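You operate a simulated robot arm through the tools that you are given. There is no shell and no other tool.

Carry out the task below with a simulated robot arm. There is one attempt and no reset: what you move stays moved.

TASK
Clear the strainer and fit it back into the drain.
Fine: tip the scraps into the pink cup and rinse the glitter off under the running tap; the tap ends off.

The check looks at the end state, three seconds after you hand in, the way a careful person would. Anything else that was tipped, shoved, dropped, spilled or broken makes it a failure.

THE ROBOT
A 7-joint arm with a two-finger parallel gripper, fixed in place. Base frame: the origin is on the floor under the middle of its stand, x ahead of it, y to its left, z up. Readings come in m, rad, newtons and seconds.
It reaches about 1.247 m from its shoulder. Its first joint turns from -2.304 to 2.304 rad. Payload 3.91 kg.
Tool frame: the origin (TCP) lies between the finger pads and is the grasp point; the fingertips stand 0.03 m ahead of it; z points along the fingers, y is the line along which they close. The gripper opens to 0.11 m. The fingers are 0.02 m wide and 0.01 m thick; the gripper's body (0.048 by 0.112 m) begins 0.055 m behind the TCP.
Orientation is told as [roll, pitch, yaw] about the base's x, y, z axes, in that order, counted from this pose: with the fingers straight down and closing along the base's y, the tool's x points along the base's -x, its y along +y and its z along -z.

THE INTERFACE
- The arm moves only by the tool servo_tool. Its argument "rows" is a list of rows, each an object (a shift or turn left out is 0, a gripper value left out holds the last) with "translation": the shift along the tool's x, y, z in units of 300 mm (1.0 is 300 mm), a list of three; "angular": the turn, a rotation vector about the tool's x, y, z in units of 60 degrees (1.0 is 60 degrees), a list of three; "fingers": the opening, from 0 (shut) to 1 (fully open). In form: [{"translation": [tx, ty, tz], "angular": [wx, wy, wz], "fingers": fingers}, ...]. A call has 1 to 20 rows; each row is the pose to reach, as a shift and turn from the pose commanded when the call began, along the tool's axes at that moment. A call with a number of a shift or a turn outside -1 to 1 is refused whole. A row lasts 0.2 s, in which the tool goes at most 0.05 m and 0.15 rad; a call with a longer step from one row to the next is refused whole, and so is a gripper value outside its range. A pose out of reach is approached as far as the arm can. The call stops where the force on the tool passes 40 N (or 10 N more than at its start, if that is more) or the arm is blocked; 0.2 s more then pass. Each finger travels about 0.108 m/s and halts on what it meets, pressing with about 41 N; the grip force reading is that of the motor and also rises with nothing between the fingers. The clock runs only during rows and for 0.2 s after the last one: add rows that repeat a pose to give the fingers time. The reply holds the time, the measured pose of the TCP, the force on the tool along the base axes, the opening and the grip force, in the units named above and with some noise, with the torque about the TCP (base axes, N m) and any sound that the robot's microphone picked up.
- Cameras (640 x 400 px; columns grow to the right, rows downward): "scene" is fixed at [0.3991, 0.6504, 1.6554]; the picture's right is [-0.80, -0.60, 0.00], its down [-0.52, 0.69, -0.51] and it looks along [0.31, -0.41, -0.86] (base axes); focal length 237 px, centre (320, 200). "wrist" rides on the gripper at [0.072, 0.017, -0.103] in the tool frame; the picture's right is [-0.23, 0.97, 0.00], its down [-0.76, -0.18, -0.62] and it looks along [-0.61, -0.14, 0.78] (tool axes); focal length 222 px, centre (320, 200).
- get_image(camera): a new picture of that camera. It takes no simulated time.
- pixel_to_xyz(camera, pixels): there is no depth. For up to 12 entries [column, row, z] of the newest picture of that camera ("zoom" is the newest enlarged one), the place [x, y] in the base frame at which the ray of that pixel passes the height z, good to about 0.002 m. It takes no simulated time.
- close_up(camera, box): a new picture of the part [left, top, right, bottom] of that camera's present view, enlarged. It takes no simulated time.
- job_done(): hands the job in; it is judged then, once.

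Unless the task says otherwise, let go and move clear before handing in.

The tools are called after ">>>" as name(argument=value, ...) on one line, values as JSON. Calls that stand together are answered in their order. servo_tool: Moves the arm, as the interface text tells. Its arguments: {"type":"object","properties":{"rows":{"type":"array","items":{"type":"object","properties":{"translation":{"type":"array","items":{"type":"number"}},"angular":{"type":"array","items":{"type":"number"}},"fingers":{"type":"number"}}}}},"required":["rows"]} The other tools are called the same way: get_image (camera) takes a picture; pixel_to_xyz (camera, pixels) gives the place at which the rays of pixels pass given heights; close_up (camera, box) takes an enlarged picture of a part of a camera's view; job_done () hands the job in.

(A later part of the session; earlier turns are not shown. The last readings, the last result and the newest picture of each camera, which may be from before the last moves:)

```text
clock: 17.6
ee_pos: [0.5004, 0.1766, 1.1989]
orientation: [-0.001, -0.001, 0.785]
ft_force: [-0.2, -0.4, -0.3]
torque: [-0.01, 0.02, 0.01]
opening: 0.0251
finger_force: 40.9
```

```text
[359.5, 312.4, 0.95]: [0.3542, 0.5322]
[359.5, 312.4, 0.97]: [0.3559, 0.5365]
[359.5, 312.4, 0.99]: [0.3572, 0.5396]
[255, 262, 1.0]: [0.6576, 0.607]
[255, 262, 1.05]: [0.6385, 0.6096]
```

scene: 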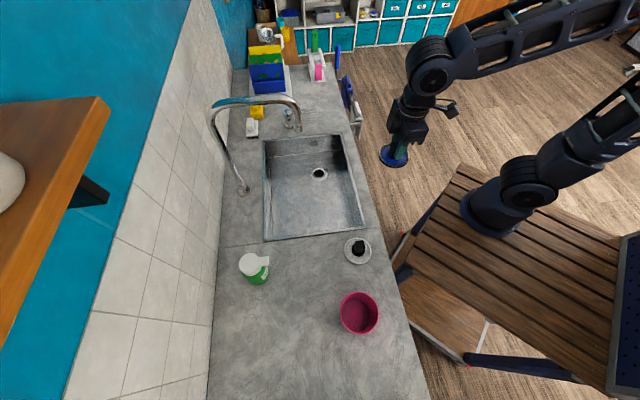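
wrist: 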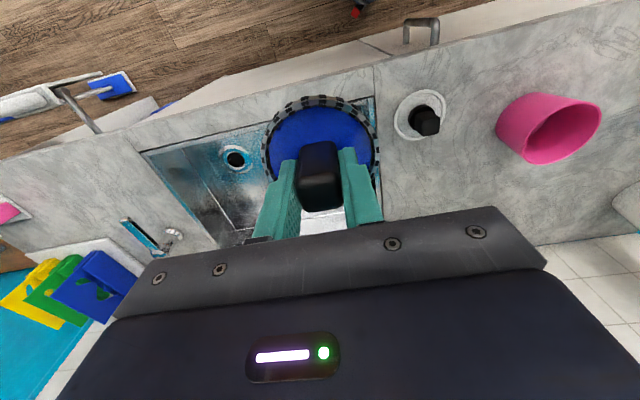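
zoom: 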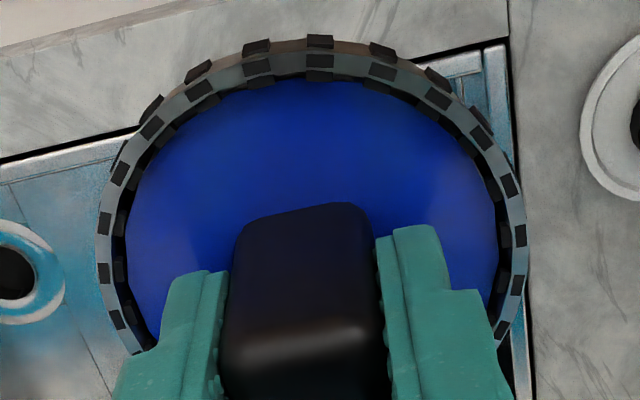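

The cup rim is at z ≈ 0.962, centred on (0.355, 0.535). I'll keep the strainer level and bring it along the counter front to beside the cup, then check before going over it.

>>> servo_tool(rows=[{"translation": [0, 0.12, 0.03]}, {"translation": [0, 0.26, 0.06]}, {"translation": [0, 0.4, 0.09]}, {"translation": [0, 0.54, 0.12]}, {"translation": [0, 0.68, 0.15]}, {"translation": [0, 0.82, 0.18]}, {"translation": [0, 0.93, 0.2]}, {"translation": [0, 0.98, 0.2]}, {"translation": [0, 0.98, 0.2]}])

>>> get_image(camera="wrist")

>>> get_image(camera="scene")

```text
clock: 19.6
ee_pos: [0.2929, 0.385, 1.1391]
orientation: [-0.003, -0.001, 0.788]
ft_force: [-0.2, 0.3, -1.7]
torque: [0.01, -0.02, -0.01]
opening: 0.0251
finger_force: 40.8
```

```text
taken
```

wrist: 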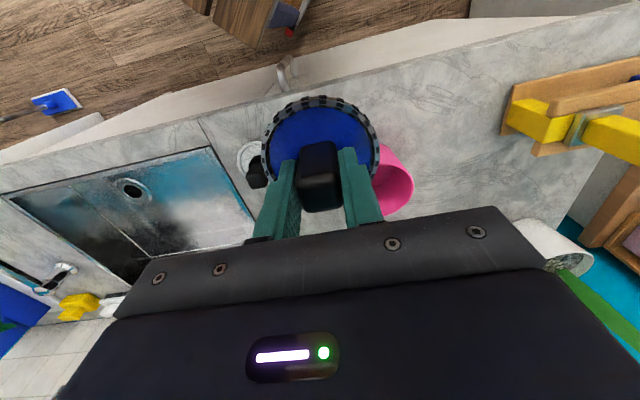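

```text
taken
```

scene: 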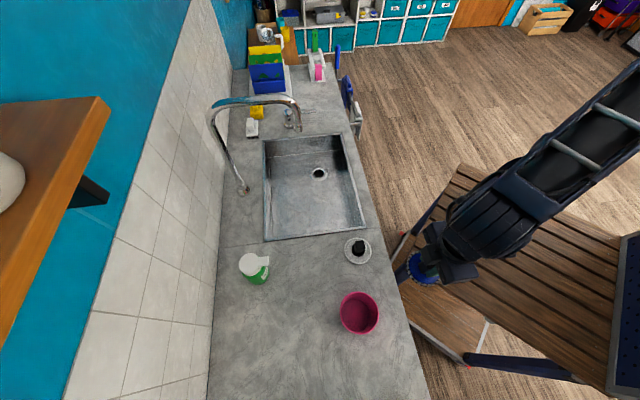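

The strainer is level beside the cup (TCP (0.293, 0.385, 1.139)). Next I'll move it over the cup centre at z ≈ 1.09.

>>> servo_tool(rows=[{"translation": [-0.1, 0.04, 0]}, {"translation": [-0.22, 0.09, 0]}, {"translation": [-0.34, 0.14, 0]}, {"translation": [-0.44, 0.18, 0.04]}, {"translation": [-0.5, 0.207, 0.1]}, {"translation": [-0.5, 0.207, 0.163]}, {"translation": [-0.5, 0.207, 0.163]}])

>>> get_image(camera="wrist")

>>> get_image(camera="scene")

```text
clock: 21.1
ee_pos: [0.3569, 0.5345, 1.09]
orientation: [0.0, -0.001, 0.785]
ft_force: [0.2, 0.0, 0.5]
torque: [0.01, -0.02, 0.04]
opening: 0.0252
finger_force: 41.0
```

```text
taken
```

wrist: 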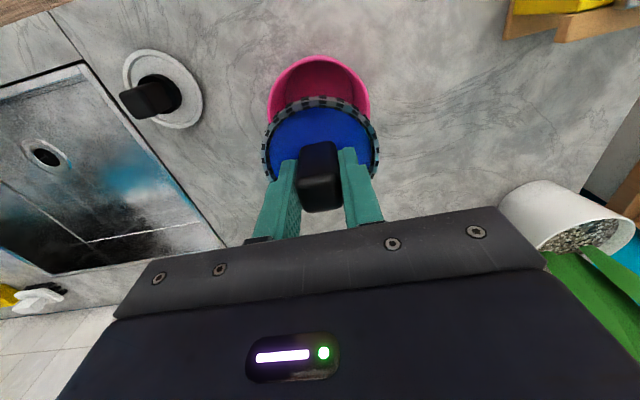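

```text
taken
```

scene: 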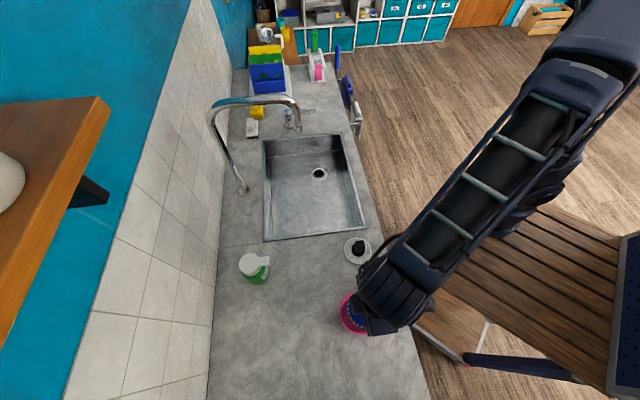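

The strainer is over the cup (pink behind the dish at (318,90)). I'll tip it forward slowly by 60° first, shifting so that its lower lip stays over the cup, and then look.

>>> servo_tool(rows=[{"translation": [0, 0, 0.01], "angular": [0, -0.125, 0]}, {"translation": [0, 0, 0.02], "angular": [0, -0.25, 0]}, {"translation": [0, 0, 0.03], "angular": [0, -0.375, 0]}, {"translation": [0, 0, 0.04], "angular": [0, -0.5, 0]}, {"translation": [0, 0, 0.05], "angular": [0, -0.625, 0]}, {"translation": [0, 0, 0.06], "angular": [0, -0.75, 0]}, {"translation": [0.012, 0, 0.07], "angular": [0, -0.875, 0]}, {"translation": [0.036, 0, 0.083], "angular": [0, -1.0, 0]}, {"translation": [0.036, 0, 0.083], "angular": [0, -1.0, 0]}])

>>> get_image(camera="wrist")

>>> get_image(camera="scene")

```text
clock: 23.1
ee_pos: [0.3477, 0.5266, 1.0648]
orientation: [-0.005, -1.048, 0.789]
ft_force: [-0.2, -0.7, -0.7]
torque: [-0.02, 0.0, -0.02]
opening: 0.0252
finger_force: 40.8
```

```text
taken
```

wrist: 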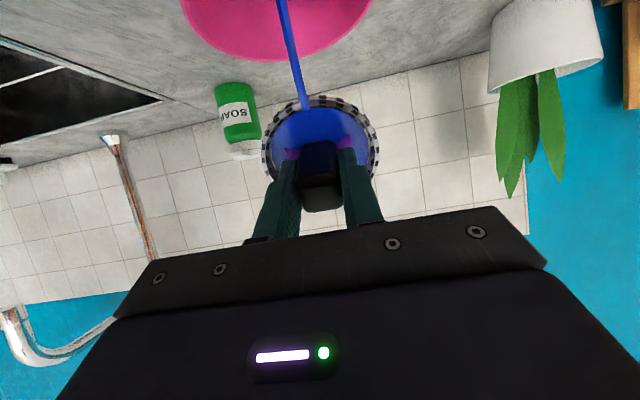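

```text
taken
```

scene: 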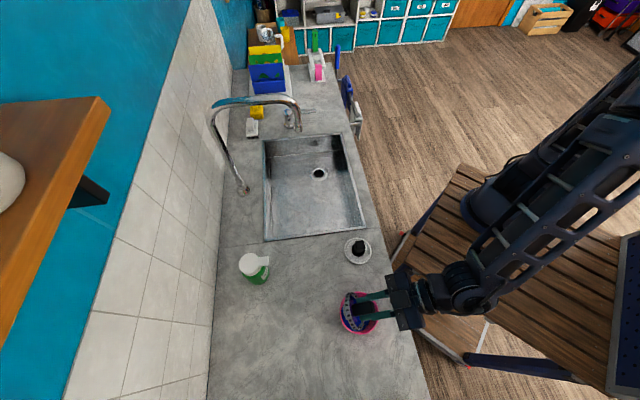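

A blue stream is running from the tipped dish down into the pink cup (wrist (300,60)). I'll enlarge both views to confirm that it lands inside the cup.

>>> close_up(camera="wrist", box=[170, 0, 400, 200])

>>> close_up(camera="scene", box=[320, 270, 400, 350])

```text
2.00 times, centred on (285, 100) of wrist
```

zoom: 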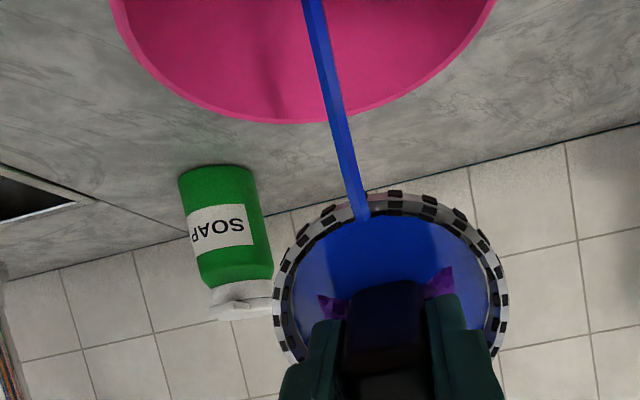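

```text
5.00 times, centred on (360, 310) of scene
```

zoom: 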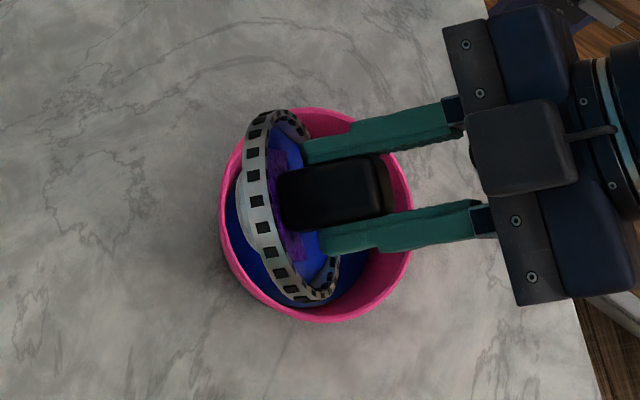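

The blue liquid is falling into the cup and purple scraps are showing in the dish next to the knob. I'll pause briefly to let it drain, then continue tipping to 90° while keeping the lip over the cup.

>>> servo_tool(rows=[{"translation": [0, 0, 0]}, {"translation": [0, 0, 0]}, {"translation": [0, 0, 0]}, {"translation": [0, 0, 0]}, {"translation": [0.006, 0, -0.01], "angular": [0, -0.0625, 0]}, {"translation": [0.0115, 0, -0.02], "angular": [0, -0.125, 0]}, {"translation": [0.017, 0, -0.03], "angular": [0, -0.1875, 0]}, {"translation": [0.0225, 0, -0.039], "angular": [0, -0.25, 0]}, {"translation": [0.0327, 0, -0.0566], "angular": [0, -0.375, 0]}, {"translation": [0.0422, 0, -0.073], "angular": [0, -0.5, 0]}, {"translation": [0.0422, 0, -0.073], "angular": [0, -0.5, 0]}, {"translation": [0.0422, 0, -0.073], "angular": [0, -0.5, 0]}])

>>> get_image(camera="wrist")

>>> close_up(camera="scene", box=[320, 270, 400, 350])

```text
clock: 25.8
ee_pos: [0.3305, 0.5085, 1.0641]
orientation: [-2.523, -1.567, -2.975]
ft_force: [0.3, 0.7, -0.5]
torque: [-0.02, 0.03, 0.03]
opening: 0.0253
finger_force: 41.0
```

```text
taken
```

wrist: 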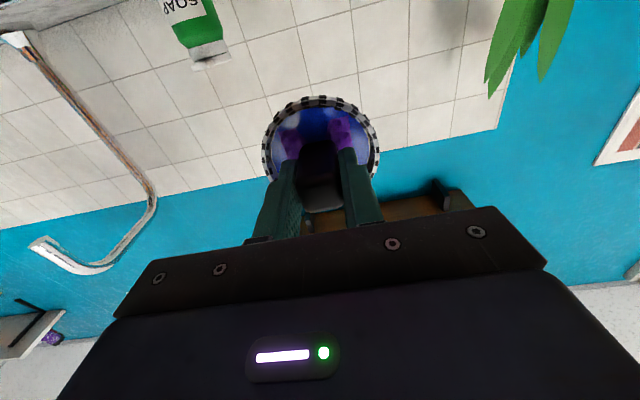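

```text
5.00 times, centred on (360, 310) of scene
```

zoom: 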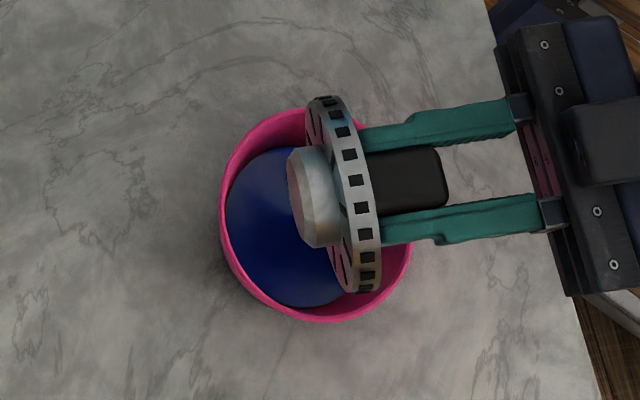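

The cup now holds the blue liquid (scene zoom (280,230)) and nothing shows on the counter. Two purple scraps remain in the dish by the fingers; I'll enlarge the wrist view to see them.

>>> close_up(camera="wrist", box=[255, 85, 390, 195])

```text
3.64 times, centred on (322, 140) of wrist
```

zoom: 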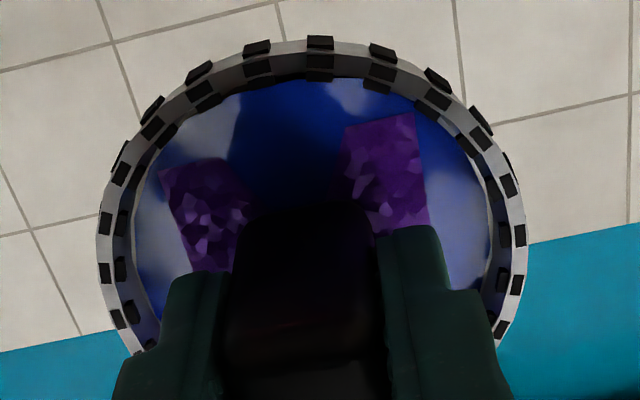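

Two purple glittery scraps are still sitting in the dish beside the knob. I'll tip further to 120°, rising slightly so that the camera housing stays clear of the cup.

>>> servo_tool(rows=[{"translation": [-0.015, 0, -0.017], "angular": [0, -0.125, 0]}, {"translation": [-0.03, 0, -0.031], "angular": [0, -0.25, 0]}, {"translation": [-0.045, 0, -0.043], "angular": [0, -0.375, 0]}, {"translation": [-0.06, 0, -0.052], "angular": [0, -0.5, 0]}, {"translation": [-0.06, 0, -0.052], "angular": [0, -0.5, 0]}, {"translation": [-0.06, 0, -0.052], "angular": [0, -0.5, 0]}, {"translation": [-0.06, 0, -0.052], "angular": [0, -0.5, 0]}])

>>> close_up(camera="wrist", box=[255, 85, 390, 195])

>>> close_up(camera="scene", box=[320, 270, 400, 350])

```text
clock: 27.4
ee_pos: [0.3195, 0.4987, 1.0827]
orientation: [-3.137, -1.049, -2.358]
ft_force: [1.0, -0.4, -0.5]
torque: [0.0, 0.03, 0.02]
opening: 0.0252
finger_force: 41.1
```

```text
3.64 times, centred on (322, 140) of wrist
```

zoom: 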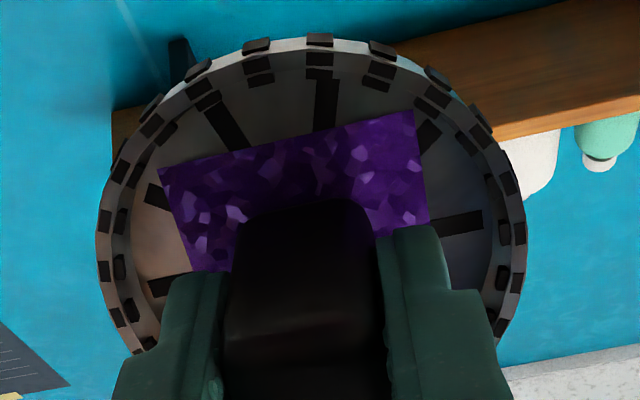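

```text
5.00 times, centred on (360, 310) of scene
```

zoom: 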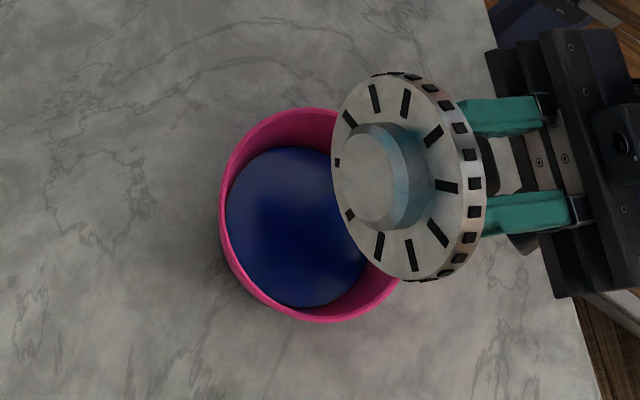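

All the blue contents are in the cup. The dish now shows its bare slotted floor with a purple glitter patch, which is what needs rinsing. I'll turn the strainer back upright over the cup.

>>> servo_tool(rows=[{"translation": [0, 0, 0]}, {"translation": [0.005, 0, 0.017], "angular": [0, 0.125, 0]}, {"translation": [0.01, 0, 0.034], "angular": [0, 0.25, 0]}, {"translation": [0.015, 0, 0.051], "angular": [0, 0.375, 0]}, {"translation": [0.02, 0, 0.068], "angular": [0, 0.5, 0]}, {"translation": [0.025, 0, 0.085], "angular": [0, 0.625, 0]}, {"translation": [0.03, 0, 0.102], "angular": [0, 0.75, 0]}, {"translation": [0.035, 0, 0.119], "angular": [0, 0.875, 0]}, {"translation": [0.039, 0, 0.135], "angular": [0, 1.0, 0]}, {"translation": [0.039, 0, 0.135], "angular": [0, 1.0, 0]}])

```text
clock: 29.6
ee_pos: [0.3486, 0.5282, 1.0933]
orientation: [-0.002, -1.047, 0.789]
ft_force: [0.8, 0.6, -0.6]
torque: [-0.02, 0.01, 0.05]
opening: 0.0253
finger_force: 41.2
```

The tool is at 60° again over the cup and the grip is unchanged. I'll complete the turn to upright, rising a little.

>>> servo_tool(rows=[{"translation": [-0.013, 0, -0.002], "angular": [0, 0.125, 0]}, {"translation": [-0.026, 0, -0.005], "angular": [0, 0.25, 0]}, {"translation": [-0.039, 0, -0.007], "angular": [0, 0.375, 0]}, {"translation": [-0.052, 0, -0.01], "angular": [0, 0.5, 0]}, {"translation": [-0.065, 0, -0.012], "angular": [0, 0.625, 0]}, {"translation": [-0.078, 0, -0.014], "angular": [0, 0.75, 0]}, {"translation": [-0.091, 0, -0.017], "angular": [0, 0.875, 0]}, {"translation": [-0.104, 0, -0.019], "angular": [0, 1.0, 0]}, {"translation": [-0.104, 0, -0.019], "angular": [0, 1.0, 0]}])

>>> get_image(camera="wrist")

>>> close_up(camera="wrist", box=[255, 50, 390, 195])

```text
clock: 31.6
ee_pos: [0.3556, 0.535, 1.1237]
orientation: [-0.003, 0.001, 0.786]
ft_force: [-0.3, -0.2, -0.7]
torque: [0.01, 0.02, 0.05]
opening: 0.025
finger_force: 40.7
```

```text
taken
```

wrist: 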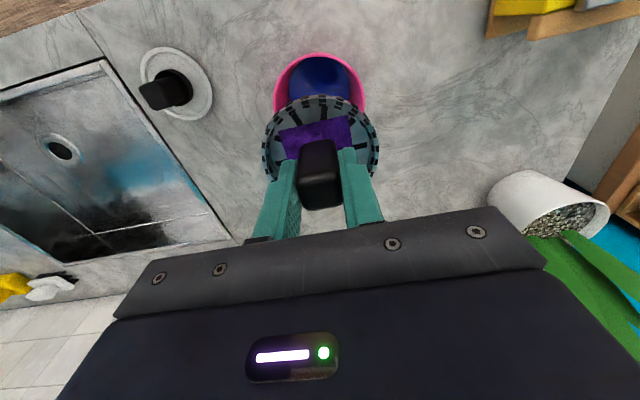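

```text
2.76 times, centred on (322, 122) of wrist
```

zoom: 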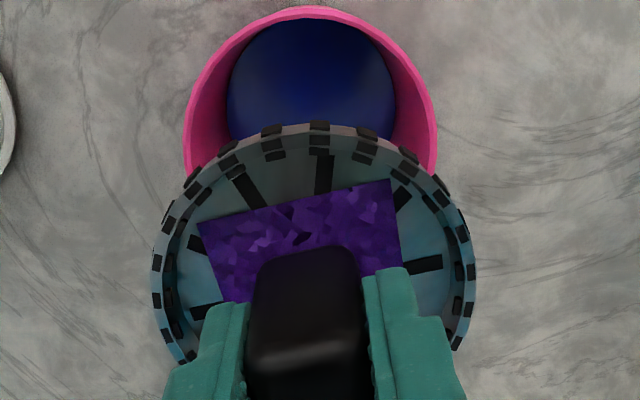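

The strainer is upright, the cup holds the blue contents, and the purple glitter patch sits on the dish floor around the knob. I'll carry it back along the counter front towards the sink, stand it on the sink floor under the outlet, and free the gripper for the tap.

>>> servo_tool(rows=[{"translation": [0.12, 0, -0.02]}, {"translation": [0.26, 0, -0.04]}, {"translation": [0.4, -0.03, -0.06]}, {"translation": [0.48, -0.12, -0.08]}, {"translation": [0.5, -0.25, -0.1]}, {"translation": [0.5, -0.4, -0.12]}, {"translation": [0.5, -0.55, -0.12]}, {"translation": [0.5, -0.7, -0.12]}, {"translation": [0.5, -0.84, -0.12]}, {"translation": [0.5, -0.95, -0.12]}, {"translation": [0.5, -1.0, -0.12]}, {"translation": [0.5, -1.0, -0.12]}])

>>> get_image(camera="wrist")

>>> get_image(camera="scene")

```text
clock: 34.1
ee_pos: [0.4613, 0.2164, 1.1596]
orientation: [-0.003, -0.003, 0.786]
ft_force: [-0.4, 0.1, -0.9]
torque: [0.05, 0.0, 0.03]
opening: 0.0249
finger_force: 40.7
```

```text
taken
```

wrist: 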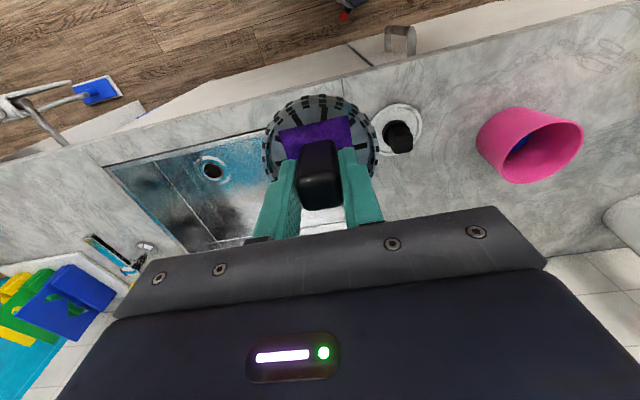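

```text
taken
```

scene: 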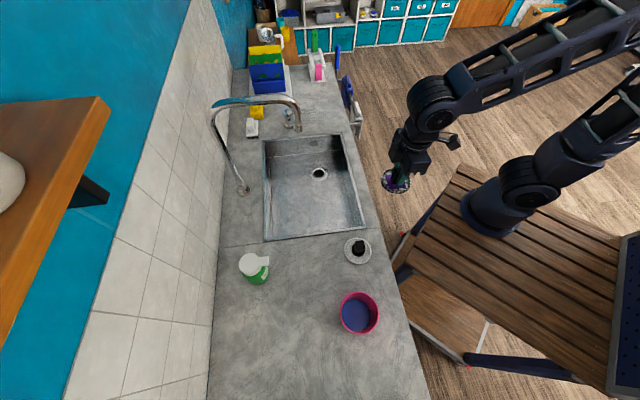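

The cup at (359,313) now holds the blue contents and the counter looks clean. I'll enlarge the cup area, the drain ring and the lever for measurements.

>>> close_up(camera="scene", box=[320, 280, 400, 340])

>>> close_up(camera="wrist", box=[180, 145, 250, 195])

>>> close_up(camera="scene", box=[265, 90, 345, 140])

>>> close_up(camera="scene", box=[300, 155, 340, 190])

```text
6.67 times, centred on (360, 310) of scene
```

zoom: 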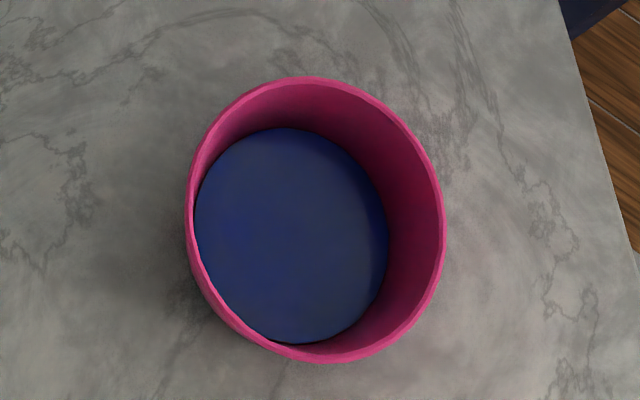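

```text
8.00 times, centred on (215, 170) of wrist
```

zoom: 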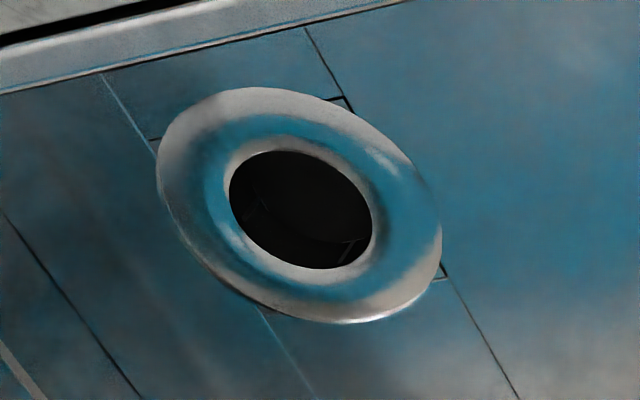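

```text
8.00 times, centred on (305, 115) of scene
```

zoom: 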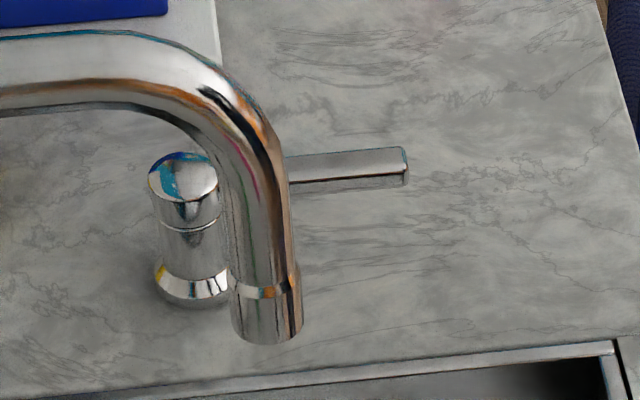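

```text
11.43 times, centred on (320, 172) of scene
```

zoom: 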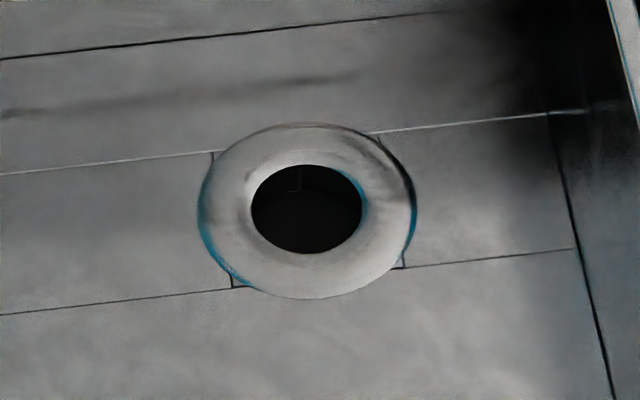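

The drain ring centre is at wrist (212.3,170.6) and scene (318.9,173.0). I'll intersect those for the floor height and check the tap outlet again.

>>> pixel_to_xyz(camera="wrist", pixels=[[212.3, 170.6, 0.68], [212.3, 170.6, 0.7], [212.3, 170.6, 0.72], [212.3, 170.6, 0.74]])

>>> pixel_to_xyz(camera="scene", pixels=[[318.9, 173.0, 0.68], [318.9, 173.0, 0.7], [318.9, 173.0, 0.72], [318.9, 173.0, 0.74], [297.5, 131.5, 1.15], [297.5, 131.5, 1.16]])

```text
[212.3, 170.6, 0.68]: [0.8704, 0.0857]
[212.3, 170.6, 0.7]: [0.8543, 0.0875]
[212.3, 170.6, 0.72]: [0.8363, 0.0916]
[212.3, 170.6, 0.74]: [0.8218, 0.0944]
```

```text
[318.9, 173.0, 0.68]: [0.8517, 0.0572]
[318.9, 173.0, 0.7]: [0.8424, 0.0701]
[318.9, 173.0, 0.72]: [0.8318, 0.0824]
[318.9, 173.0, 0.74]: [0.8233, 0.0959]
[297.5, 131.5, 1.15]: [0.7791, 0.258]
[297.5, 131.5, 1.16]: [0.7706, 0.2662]
```

The drain ring sits at z ≈ 0.737, centred on (0.8235, 0.0945). I'll move over the front part of the sink at the outlet's position along the counter, then lower to z ≈ 0.875, staying on the robot side of the spout.

>>> servo_tool(rows=[{"translation": [-0.06, -0.1, 0]}, {"translation": [-0.14, -0.22, 0]}, {"translation": [-0.22, -0.34, 0]}, {"translation": [-0.3, -0.46, 0]}, {"translation": [-0.38, -0.58, 0]}, {"translation": [-0.436, -0.669, 0.03]}, {"translation": [-0.436, -0.669, 0.15]}, {"translation": [-0.436, -0.669, 0.29]}, {"translation": [-0.436, -0.669, 0.43]}, {"translation": [-0.436, -0.669, 0.57]}, {"translation": [-0.436, -0.669, 0.71]}, {"translation": [-0.436, -0.669, 0.84]}, {"translation": [-0.436, -0.669, 0.95]}, {"translation": [-0.436, -0.669, 0.95]}])

>>> get_image(camera="wrist")

>>> close_up(camera="scene", box=[200, 80, 400, 240])

```text
clock: 37.1
ee_pos: [0.6968, 0.1665, 0.8764]
orientation: [-0.002, -0.001, 0.785]
ft_force: [0.8, -0.2, -1.4]
torque: [0.0, 0.01, 0.01]
opening: 0.025
finger_force: 41.3
```

```text
taken
```

wrist: 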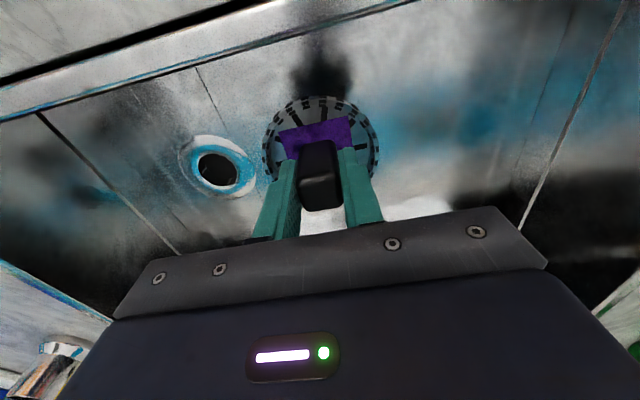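

```text
2.50 times, centred on (300, 160) of scene
```

zoom: 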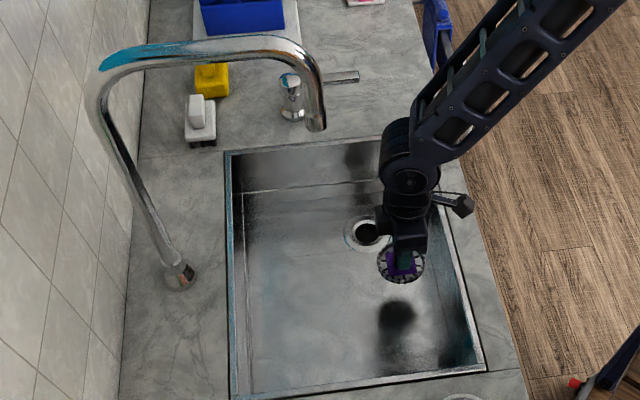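

The strainer hangs in the front half of the sink, and the wrist top should be about 0.25 m above the TCP, so it will pass below the outlet (z 1.158). I'll lower to z 0.832 and slide forward to put the strainer under the outlet.

>>> servo_tool(rows=[{"translation": [0, 0, 0.07]}, {"translation": [0, 0, 0.148]}, {"translation": [-0.08, 0.003, 0.148]}, {"translation": [-0.18, 0.003, 0.148]}, {"translation": [-0.28, 0.003, 0.148]}, {"translation": [-0.36, 0.003, 0.148]}, {"translation": [-0.402, 0.003, 0.148]}, {"translation": [-0.402, 0.003, 0.148]}])

>>> close_up(camera="scene", box=[200, 80, 400, 240])

>>> get_image(camera="wrist")

```text
clock: 39.0
ee_pos: [0.7805, 0.2531, 0.8304]
orientation: [-0.001, -0.002, 0.785]
ft_force: [-0.6, 0.2, -0.3]
torque: [0.0, 0.02, -0.01]
opening: 0.0253
finger_force: 40.3
```

```text
2.50 times, centred on (300, 160) of scene
```

zoom: 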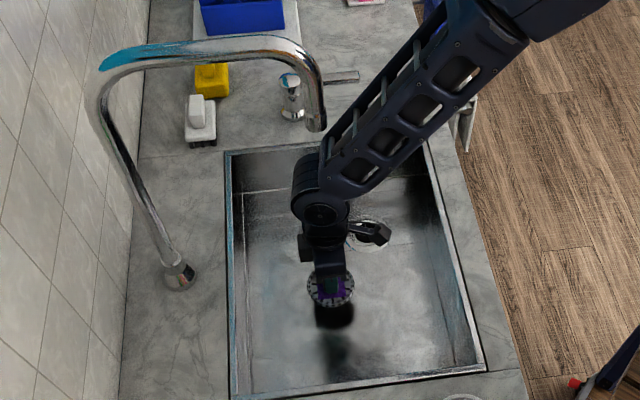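

```text
taken
```

wrist: 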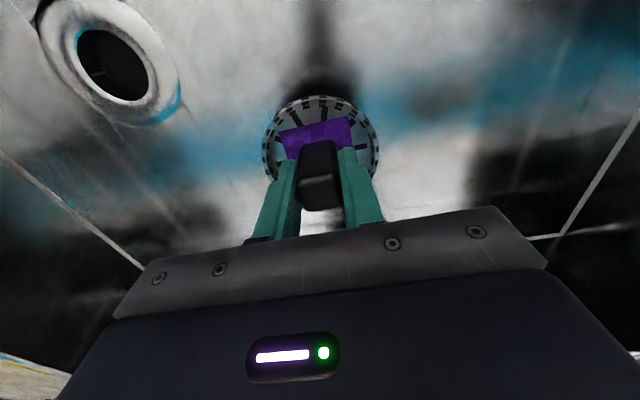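

The strainer is under the outlet at (0.7805, 0.2531) and the spout is untouched. I'll lower it in small steps and watch for contact with the sink floor.

>>> servo_tool(rows=[{"translation": [0, 0, 0.012]}, {"translation": [0, 0, 0.024]}, {"translation": [0, 0, 0.036]}, {"translation": [0, 0, 0.045]}])

>>> close_up(camera="scene", box=[270, 170, 350, 220])

```text
clock: 40.0
ee_pos: [0.7824, 0.2531, 0.817]
orientation: [-0.002, -0.002, 0.786]
ft_force: [-0.4, 0.1, -0.4]
torque: [0.01, -0.01, 0.02]
opening: 0.0255
finger_force: 40.8
```

```text
8.00 times, centred on (310, 195) of scene
```

zoom: 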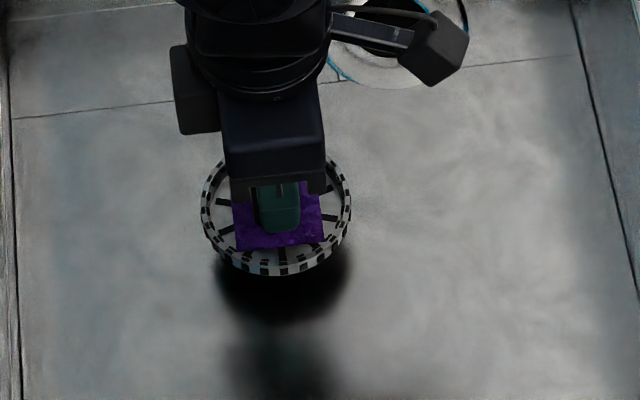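

There's no contact yet at z 0.817. I'll keep lowering in 2 mm steps.

>>> servo_tool(rows=[{"translation": [0, 0, 0.007]}, {"translation": [0, 0, 0.014]}, {"translation": [0, 0, 0.021]}, {"translation": [0, 0, 0.021]}])

```text
clock: 41.0
ee_pos: [0.7817, 0.2534, 0.8098]
orientation: [-0.003, -0.003, 0.784]
ft_force: [0.4, -0.5, 0.0]
torque: [-0.02, 0.0, -0.05]
opening: 0.0252
finger_force: 40.7
```

Still no contact force at z 0.810, so I'll lower a little further.

>>> servo_tool(rows=[{"translation": [0, 0, 0.007]}, {"translation": [0, 0, 0.014]}, {"translation": [0, 0, 0.018]}, {"translation": [0, 0, 0.018]}])

>>> close_up(camera="scene", box=[270, 170, 350, 220])

```text
clock: 42.0
ee_pos: [0.7822, 0.2532, 0.8065]
orientation: [-0.002, -0.001, 0.785]
ft_force: [0.6, -0.1, -1.5]
torque: [-0.02, 0.01, 0.01]
opening: 0.0251
finger_force: 40.8
```

```text
8.00 times, centred on (310, 195) of scene
```

zoom: 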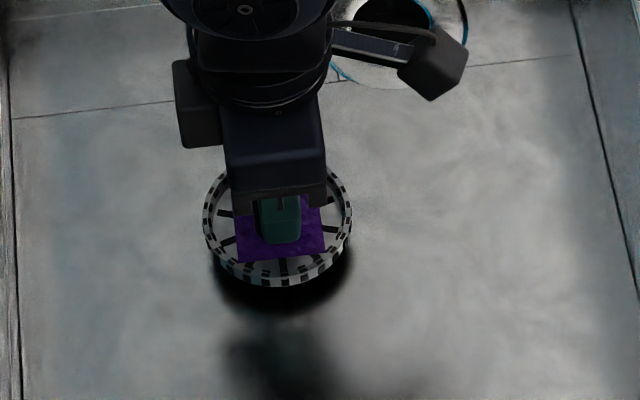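

No contact yet; the shadow under the dish is closing. I'll continue in 1.5–2 mm steps.

>>> servo_tool(rows=[{"translation": [0, 0, 0.006]}, {"translation": [0, 0, 0.012]}, {"translation": [0, 0, 0.018]}, {"translation": [0, 0, 0.018]}])

```text
clock: 43.0
ee_pos: [0.782, 0.253, 0.8023]
orientation: [-0.001, -0.004, 0.786]
ft_force: [-4.7, -2.0, 23.7]
torque: [-0.05, 0.33, 0.01]
opening: 0.0253
finger_force: 41.2
```

The stem has touched the floor (23.7 N at z 0.802). I'll relieve the pressure slightly and open the fingers to 45 mm.

>>> servo_tool(rows=[{"translation": [0, 0, -0.005]}, {"translation": [0, 0, -0.005]}])

>>> close_up(camera="scene", box=[270, 170, 350, 220])

```text
clock: 43.5
ee_pos: [0.7816, 0.2523, 0.8021]
orientation: [-0.002, -0.001, 0.785]
ft_force: [3.0, 2.2, 8.2]
torque: [0.14, -0.16, -0.01]
opening: 0.0255
finger_force: 41.0
```

```text
8.00 times, centred on (310, 195) of scene
```

zoom: 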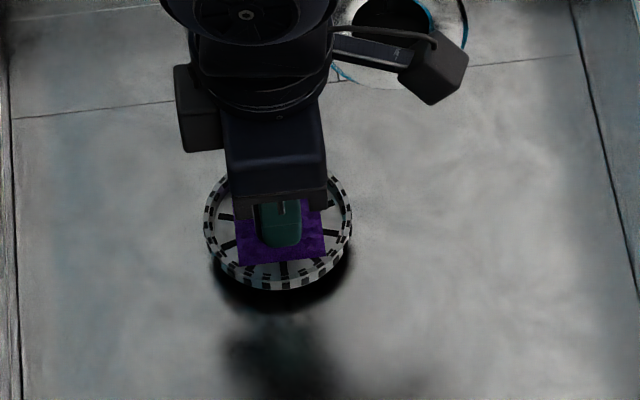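

The load is down to about 8 N with the strainer standing on its stem. I'll open the fingers to 45 mm and hold still.

>>> servo_tool(rows=[{"translation": [0, 0, 0], "fingers": 0.28}, {"translation": [0, 0, 0], "fingers": 0.36}, {"translation": [0, 0, 0], "fingers": 0.41}, {"translation": [0, 0, 0], "fingers": 0.41}])

>>> get_image(camera="wrist")

>>> close_up(camera="scene", box=[270, 170, 350, 220])

```text
clock: 44.5
ee_pos: [0.7806, 0.2526, 0.8018]
orientation: [-0.003, -0.001, 0.786]
ft_force: [-0.7, 0.1, 1.2]
torque: [0.07, 0.0, 0.02]
opening: 0.045
finger_force: 0.0
```

```text
taken
```

wrist: 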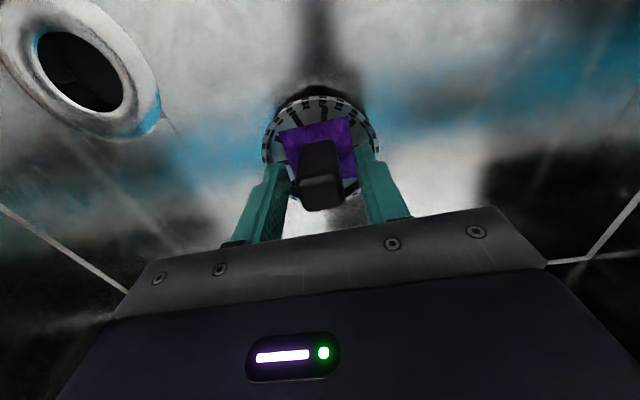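

```text
8.00 times, centred on (310, 195) of scene
```

zoom: 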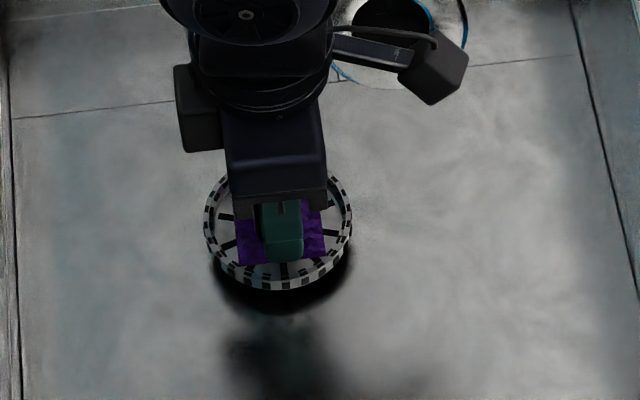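

The fingers are open and the strainer stands on its own. I'll rise 5 cm, which stays well under the outlet, then back straight out towards the front.

>>> servo_tool(rows=[{"translation": [0, 0, -0.05]}, {"translation": [0, 0, -0.1]}, {"translation": [0, 0, -0.165]}, {"translation": [0.1, 0, -0.165]}, {"translation": [0.24, 0, -0.165]}, {"translation": [0.38, 0, -0.2]}, {"translation": [0.45, 0, -0.3]}, {"translation": [0.5, 0, -0.42]}, {"translation": [0.5, 0, -0.55]}, {"translation": [0.5, 0, -0.66]}, {"translation": [0.5, 0, -0.66]}])

>>> get_image(camera="scene")

>>> close_up(camera="scene", box=[270, 165, 350, 215])

>>> get_image(camera="wrist")

```text
clock: 47.0
ee_pos: [0.6754, 0.1469, 0.9995]
orientation: [-0.001, -0.002, 0.786]
ft_force: [-0.1, 0.3, 0.9]
torque: [0.0, 0.02, -0.01]
opening: 0.0452
finger_force: 0.0
```

```text
taken
```

scene: 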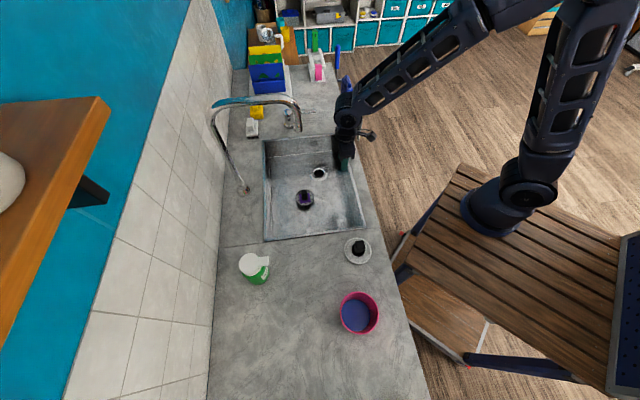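

```text
8.00 times, centred on (310, 190) of scene
```

zoom: 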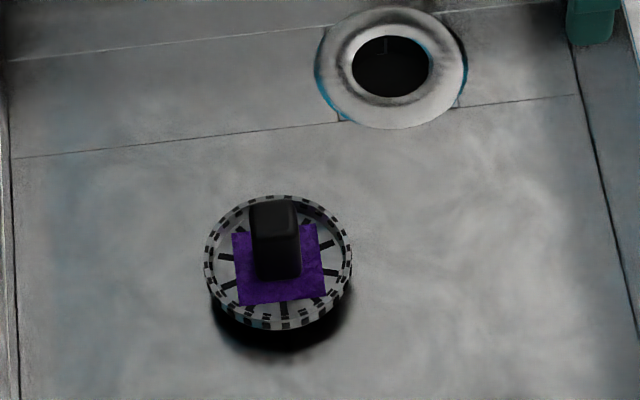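

```text
taken
```

wrist: 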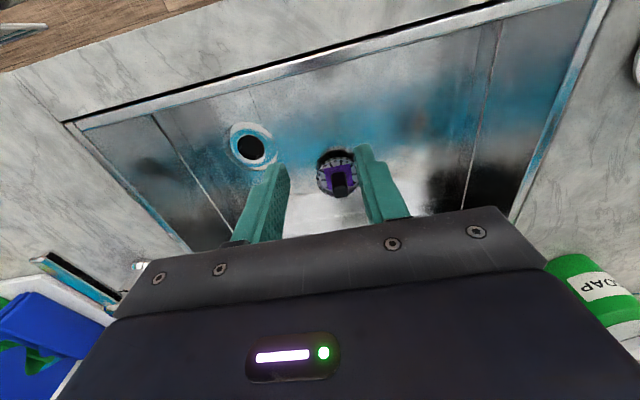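

The strainer stands upright at (304,199), with the glitter square visible around its knob. Next I'll move along the counter front to view the tap lever.

>>> servo_tool(rows=[{"translation": [0.06, -0.08, -0.05]}, {"translation": [0.12, -0.2, -0.1]}, {"translation": [0.18, -0.33, -0.15]}, {"translation": [0.217, -0.46, -0.2]}, {"translation": [0.217, -0.6, -0.25]}, {"translation": [0.217, -0.74, -0.3]}, {"translation": [0.217, -0.88, -0.333]}, {"translation": [0.217, -1.0, -0.333]}, {"translation": [0.217, -1.0, -0.333]}])

>>> get_image(camera="wrist")

>>> get_image(camera="scene")

```text
clock: 49.0
ee_pos: [0.8418, -0.1127, 1.0983]
orientation: [-0.001, -0.003, 0.785]
ft_force: [-0.3, -0.2, 0.4]
torque: [0.02, -0.03, 0.02]
opening: 0.0453
finger_force: 0.0
```

```text
taken
```

wrist: 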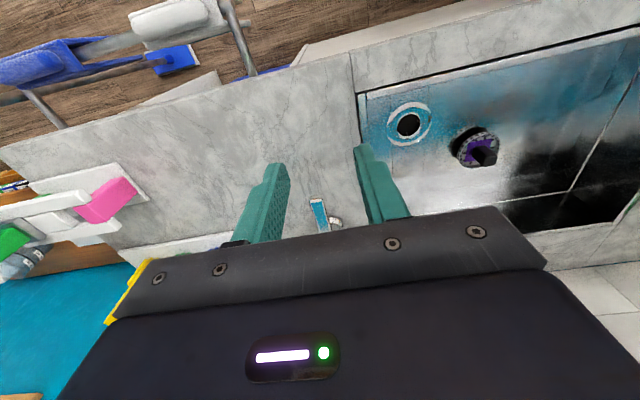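

```text
taken
```

scene: 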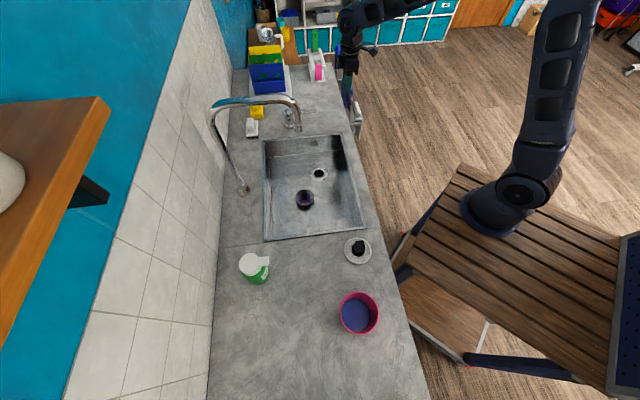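

The lever is just visible between the fingers at (318,212). I'll tilt the hand forward by about 27° for a clearer view of the lever and post.

>>> servo_tool(rows=[{"angular": [0, -0.12, 0]}, {"angular": [0, -0.24, 0]}, {"angular": [0, -0.36, 0]}, {"angular": [0, -0.45, 0]}, {"angular": [0, -0.45, 0]}])

>>> get_image(camera="wrist")

>>> close_up(camera="wrist", box=[270, 60, 390, 160])

```text
clock: 50.1
ee_pos: [0.8404, -0.1116, 1.0992]
orientation: [-0.003, -0.474, 0.788]
ft_force: [-0.1, -0.3, 0.9]
torque: [-0.03, -0.03, 0.0]
opening: 0.0452
finger_force: 0.0
```

```text
taken
```

wrist: 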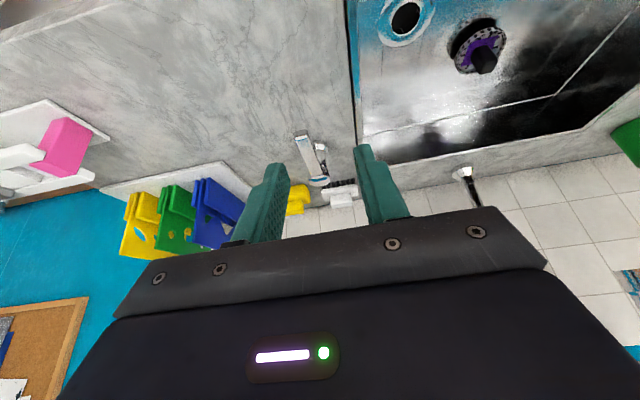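

```text
4.00 times, centred on (330, 110) of wrist
```

zoom: 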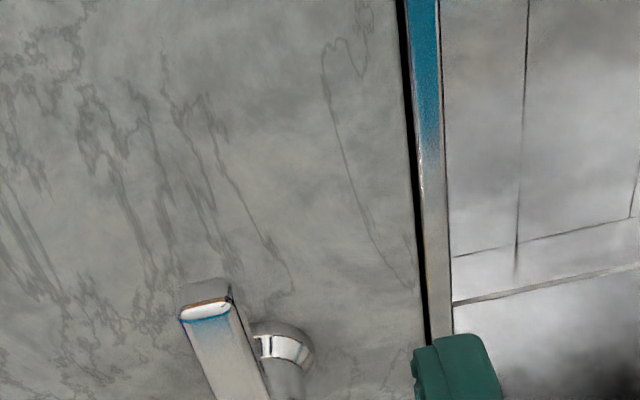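

>>> close_up(camera="wrist", box=[280, 120, 360, 210])

>>> pixel_to_xyz(camera="wrist", pixels=[[301, 137, 0.94], [301, 137, 0.95], [301, 137, 0.96], [318, 181, 0.94], [318, 181, 0.95], [318, 181, 0.96], [320, 147, 0.88]])

>>> close_up(camera="scene", box=[270, 95, 340, 140])

```text
4.44 times, centred on (320, 165) of wrist
```

zoom: 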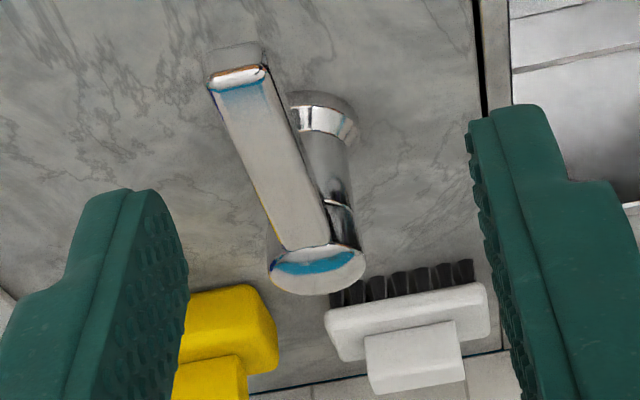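

```text
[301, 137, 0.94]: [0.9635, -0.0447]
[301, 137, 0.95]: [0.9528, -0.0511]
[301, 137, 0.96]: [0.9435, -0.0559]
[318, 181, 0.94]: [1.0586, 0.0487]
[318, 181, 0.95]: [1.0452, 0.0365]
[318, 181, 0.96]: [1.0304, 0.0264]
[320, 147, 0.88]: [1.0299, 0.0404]
```

```text
8.89 times, centred on (305, 118) of scene
```

zoom: 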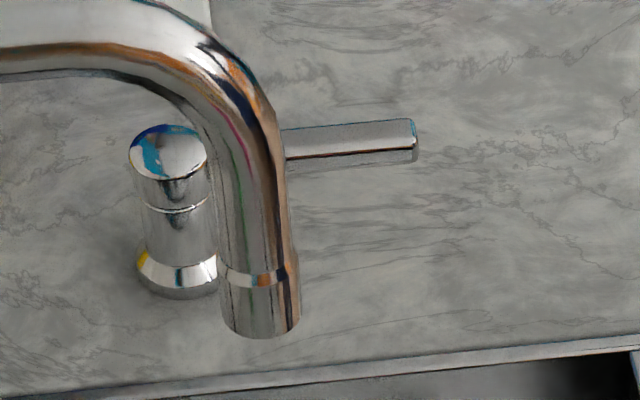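

The post has a seam below the cap, so the lever should turn about the vertical axis. It runs from (1.04, 0.035) to (0.953, -0.05) at z ≈ 0.95. I'll go upright again, open the fingers to 60 mm and hover above the lever so the fingers straddle it.

>>> servo_tool(rows=[{"translation": [-0.06, -0.02, 0.07], "angular": [0, 0.1, 0], "fingers": 0.545}, {"translation": [-0.12, -0.045, 0.15], "angular": [0, 0.2, 0], "fingers": 0.545}, {"translation": [-0.19, -0.07, 0.24], "angular": [0, 0.3, 0], "fingers": 0.545}, {"translation": [-0.26, -0.1, 0.34], "angular": [0, 0.4, 0], "fingers": 0.545}, {"translation": [-0.325, -0.123, 0.424], "angular": [0, 0.45, 0], "fingers": 0.545}, {"translation": [-0.325, -0.123, 0.424], "angular": [0, 0.45, 0], "fingers": 0.545}])

>>> get_image(camera="wrist")

>>> close_up(camera="scene", box=[250, 50, 370, 140])

```text
clock: 51.5
ee_pos: [0.9698, -0.0377, 1.0303]
orientation: [-0.001, -0.001, 0.783]
ft_force: [0.7, -0.1, -0.2]
torque: [-0.02, 0.0, -0.02]
opening: 0.06
finger_force: 0.0
```

```text
taken
```

wrist: 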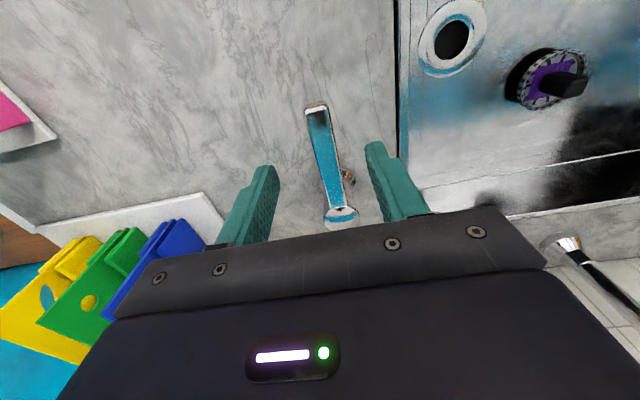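

```text
4.44 times, centred on (310, 95) of scene
```

zoom: 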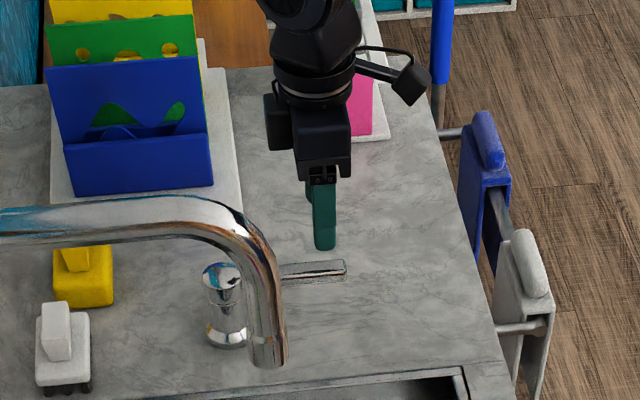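

The lever lies centrally between the fingers (tip (316,108), post (340,215)). I'll check where the tray and blue rack are before descending.

>>> pixel_to_xyz(camera="wrist", pixels=[[204, 192, 0.89], [222, 230, 0.89], [180, 222, 1.0], [200, 240, 1.0], [317, 110, 0.955], [340, 213, 0.955], [560, 240, 0.88], [333, 165, 0.955]])

```text
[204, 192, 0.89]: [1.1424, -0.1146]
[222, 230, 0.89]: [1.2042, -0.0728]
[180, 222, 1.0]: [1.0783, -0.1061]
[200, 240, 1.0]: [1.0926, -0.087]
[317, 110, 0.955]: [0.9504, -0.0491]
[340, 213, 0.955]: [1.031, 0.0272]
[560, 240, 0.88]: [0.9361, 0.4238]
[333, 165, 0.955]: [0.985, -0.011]
```

The tray begins at u ≈ 0.88, beyond the lever's sweep. I'll descend with the fingers on either side of the lever to z ≈ 0.95.

>>> servo_tool(rows=[{"translation": [0, 0.012, 0.1]}, {"translation": [0, 0.012, 0.2]}, {"translation": [0, 0.012, 0.26]}, {"translation": [0, 0.012, 0.26]}])

>>> get_image(camera="wrist")

>>> close_up(camera="scene", box=[250, 50, 370, 140])

```text
clock: 52.5
ee_pos: [0.9669, -0.0323, 0.9527]
orientation: [-0.002, -0.002, 0.785]
ft_force: [0.2, 0.4, -0.1]
torque: [0.02, 0.0, -0.01]
opening: 0.0601
finger_force: 0.2
```

```text
taken
```

wrist: 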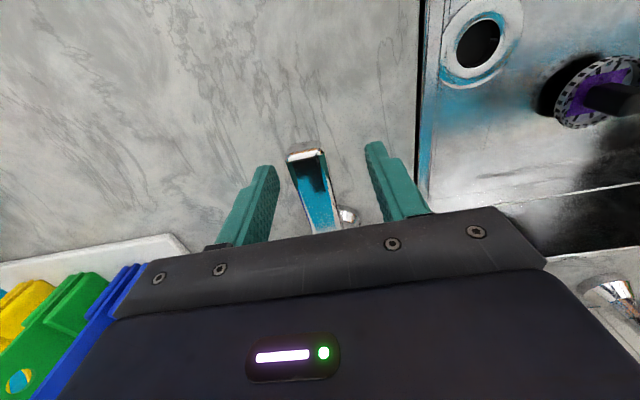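

```text
4.44 times, centred on (310, 95) of scene
```

zoom: 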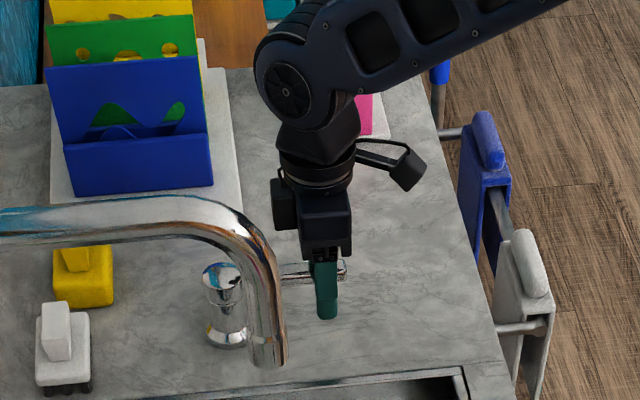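

The fingers straddle the lever with about 2 cm of play on each side. I'll push gently towards the sink (−u) by 3.5 cm and read the force and any sound.

>>> servo_tool(rows=[{"translation": [0, 0.03, 0]}, {"translation": [0, 0.06, 0]}, {"translation": [0, 0.08, 0]}, {"translation": [0, 0.1, 0]}, {"translation": [0, 0.115, 0]}])

>>> get_image(camera="wrist")

```text
clock: 53.6
ee_pos: [0.9476, -0.0169, 0.9533]
orientation: [-0.01, -0.003, 0.78]
ft_force: [22.3, -18.5, -2.8]
torque: [0.17, -0.16, -0.17]
opening: 0.0742
finger_force: 14.6
stopped in row 5: the force on the tool passed its limit at 42 N (the readings are from after the stop); the commanded pose is now the measured one
```

```text
taken
```

wrist: 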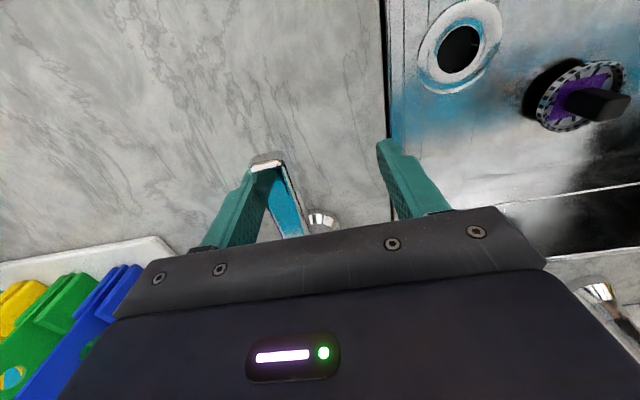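

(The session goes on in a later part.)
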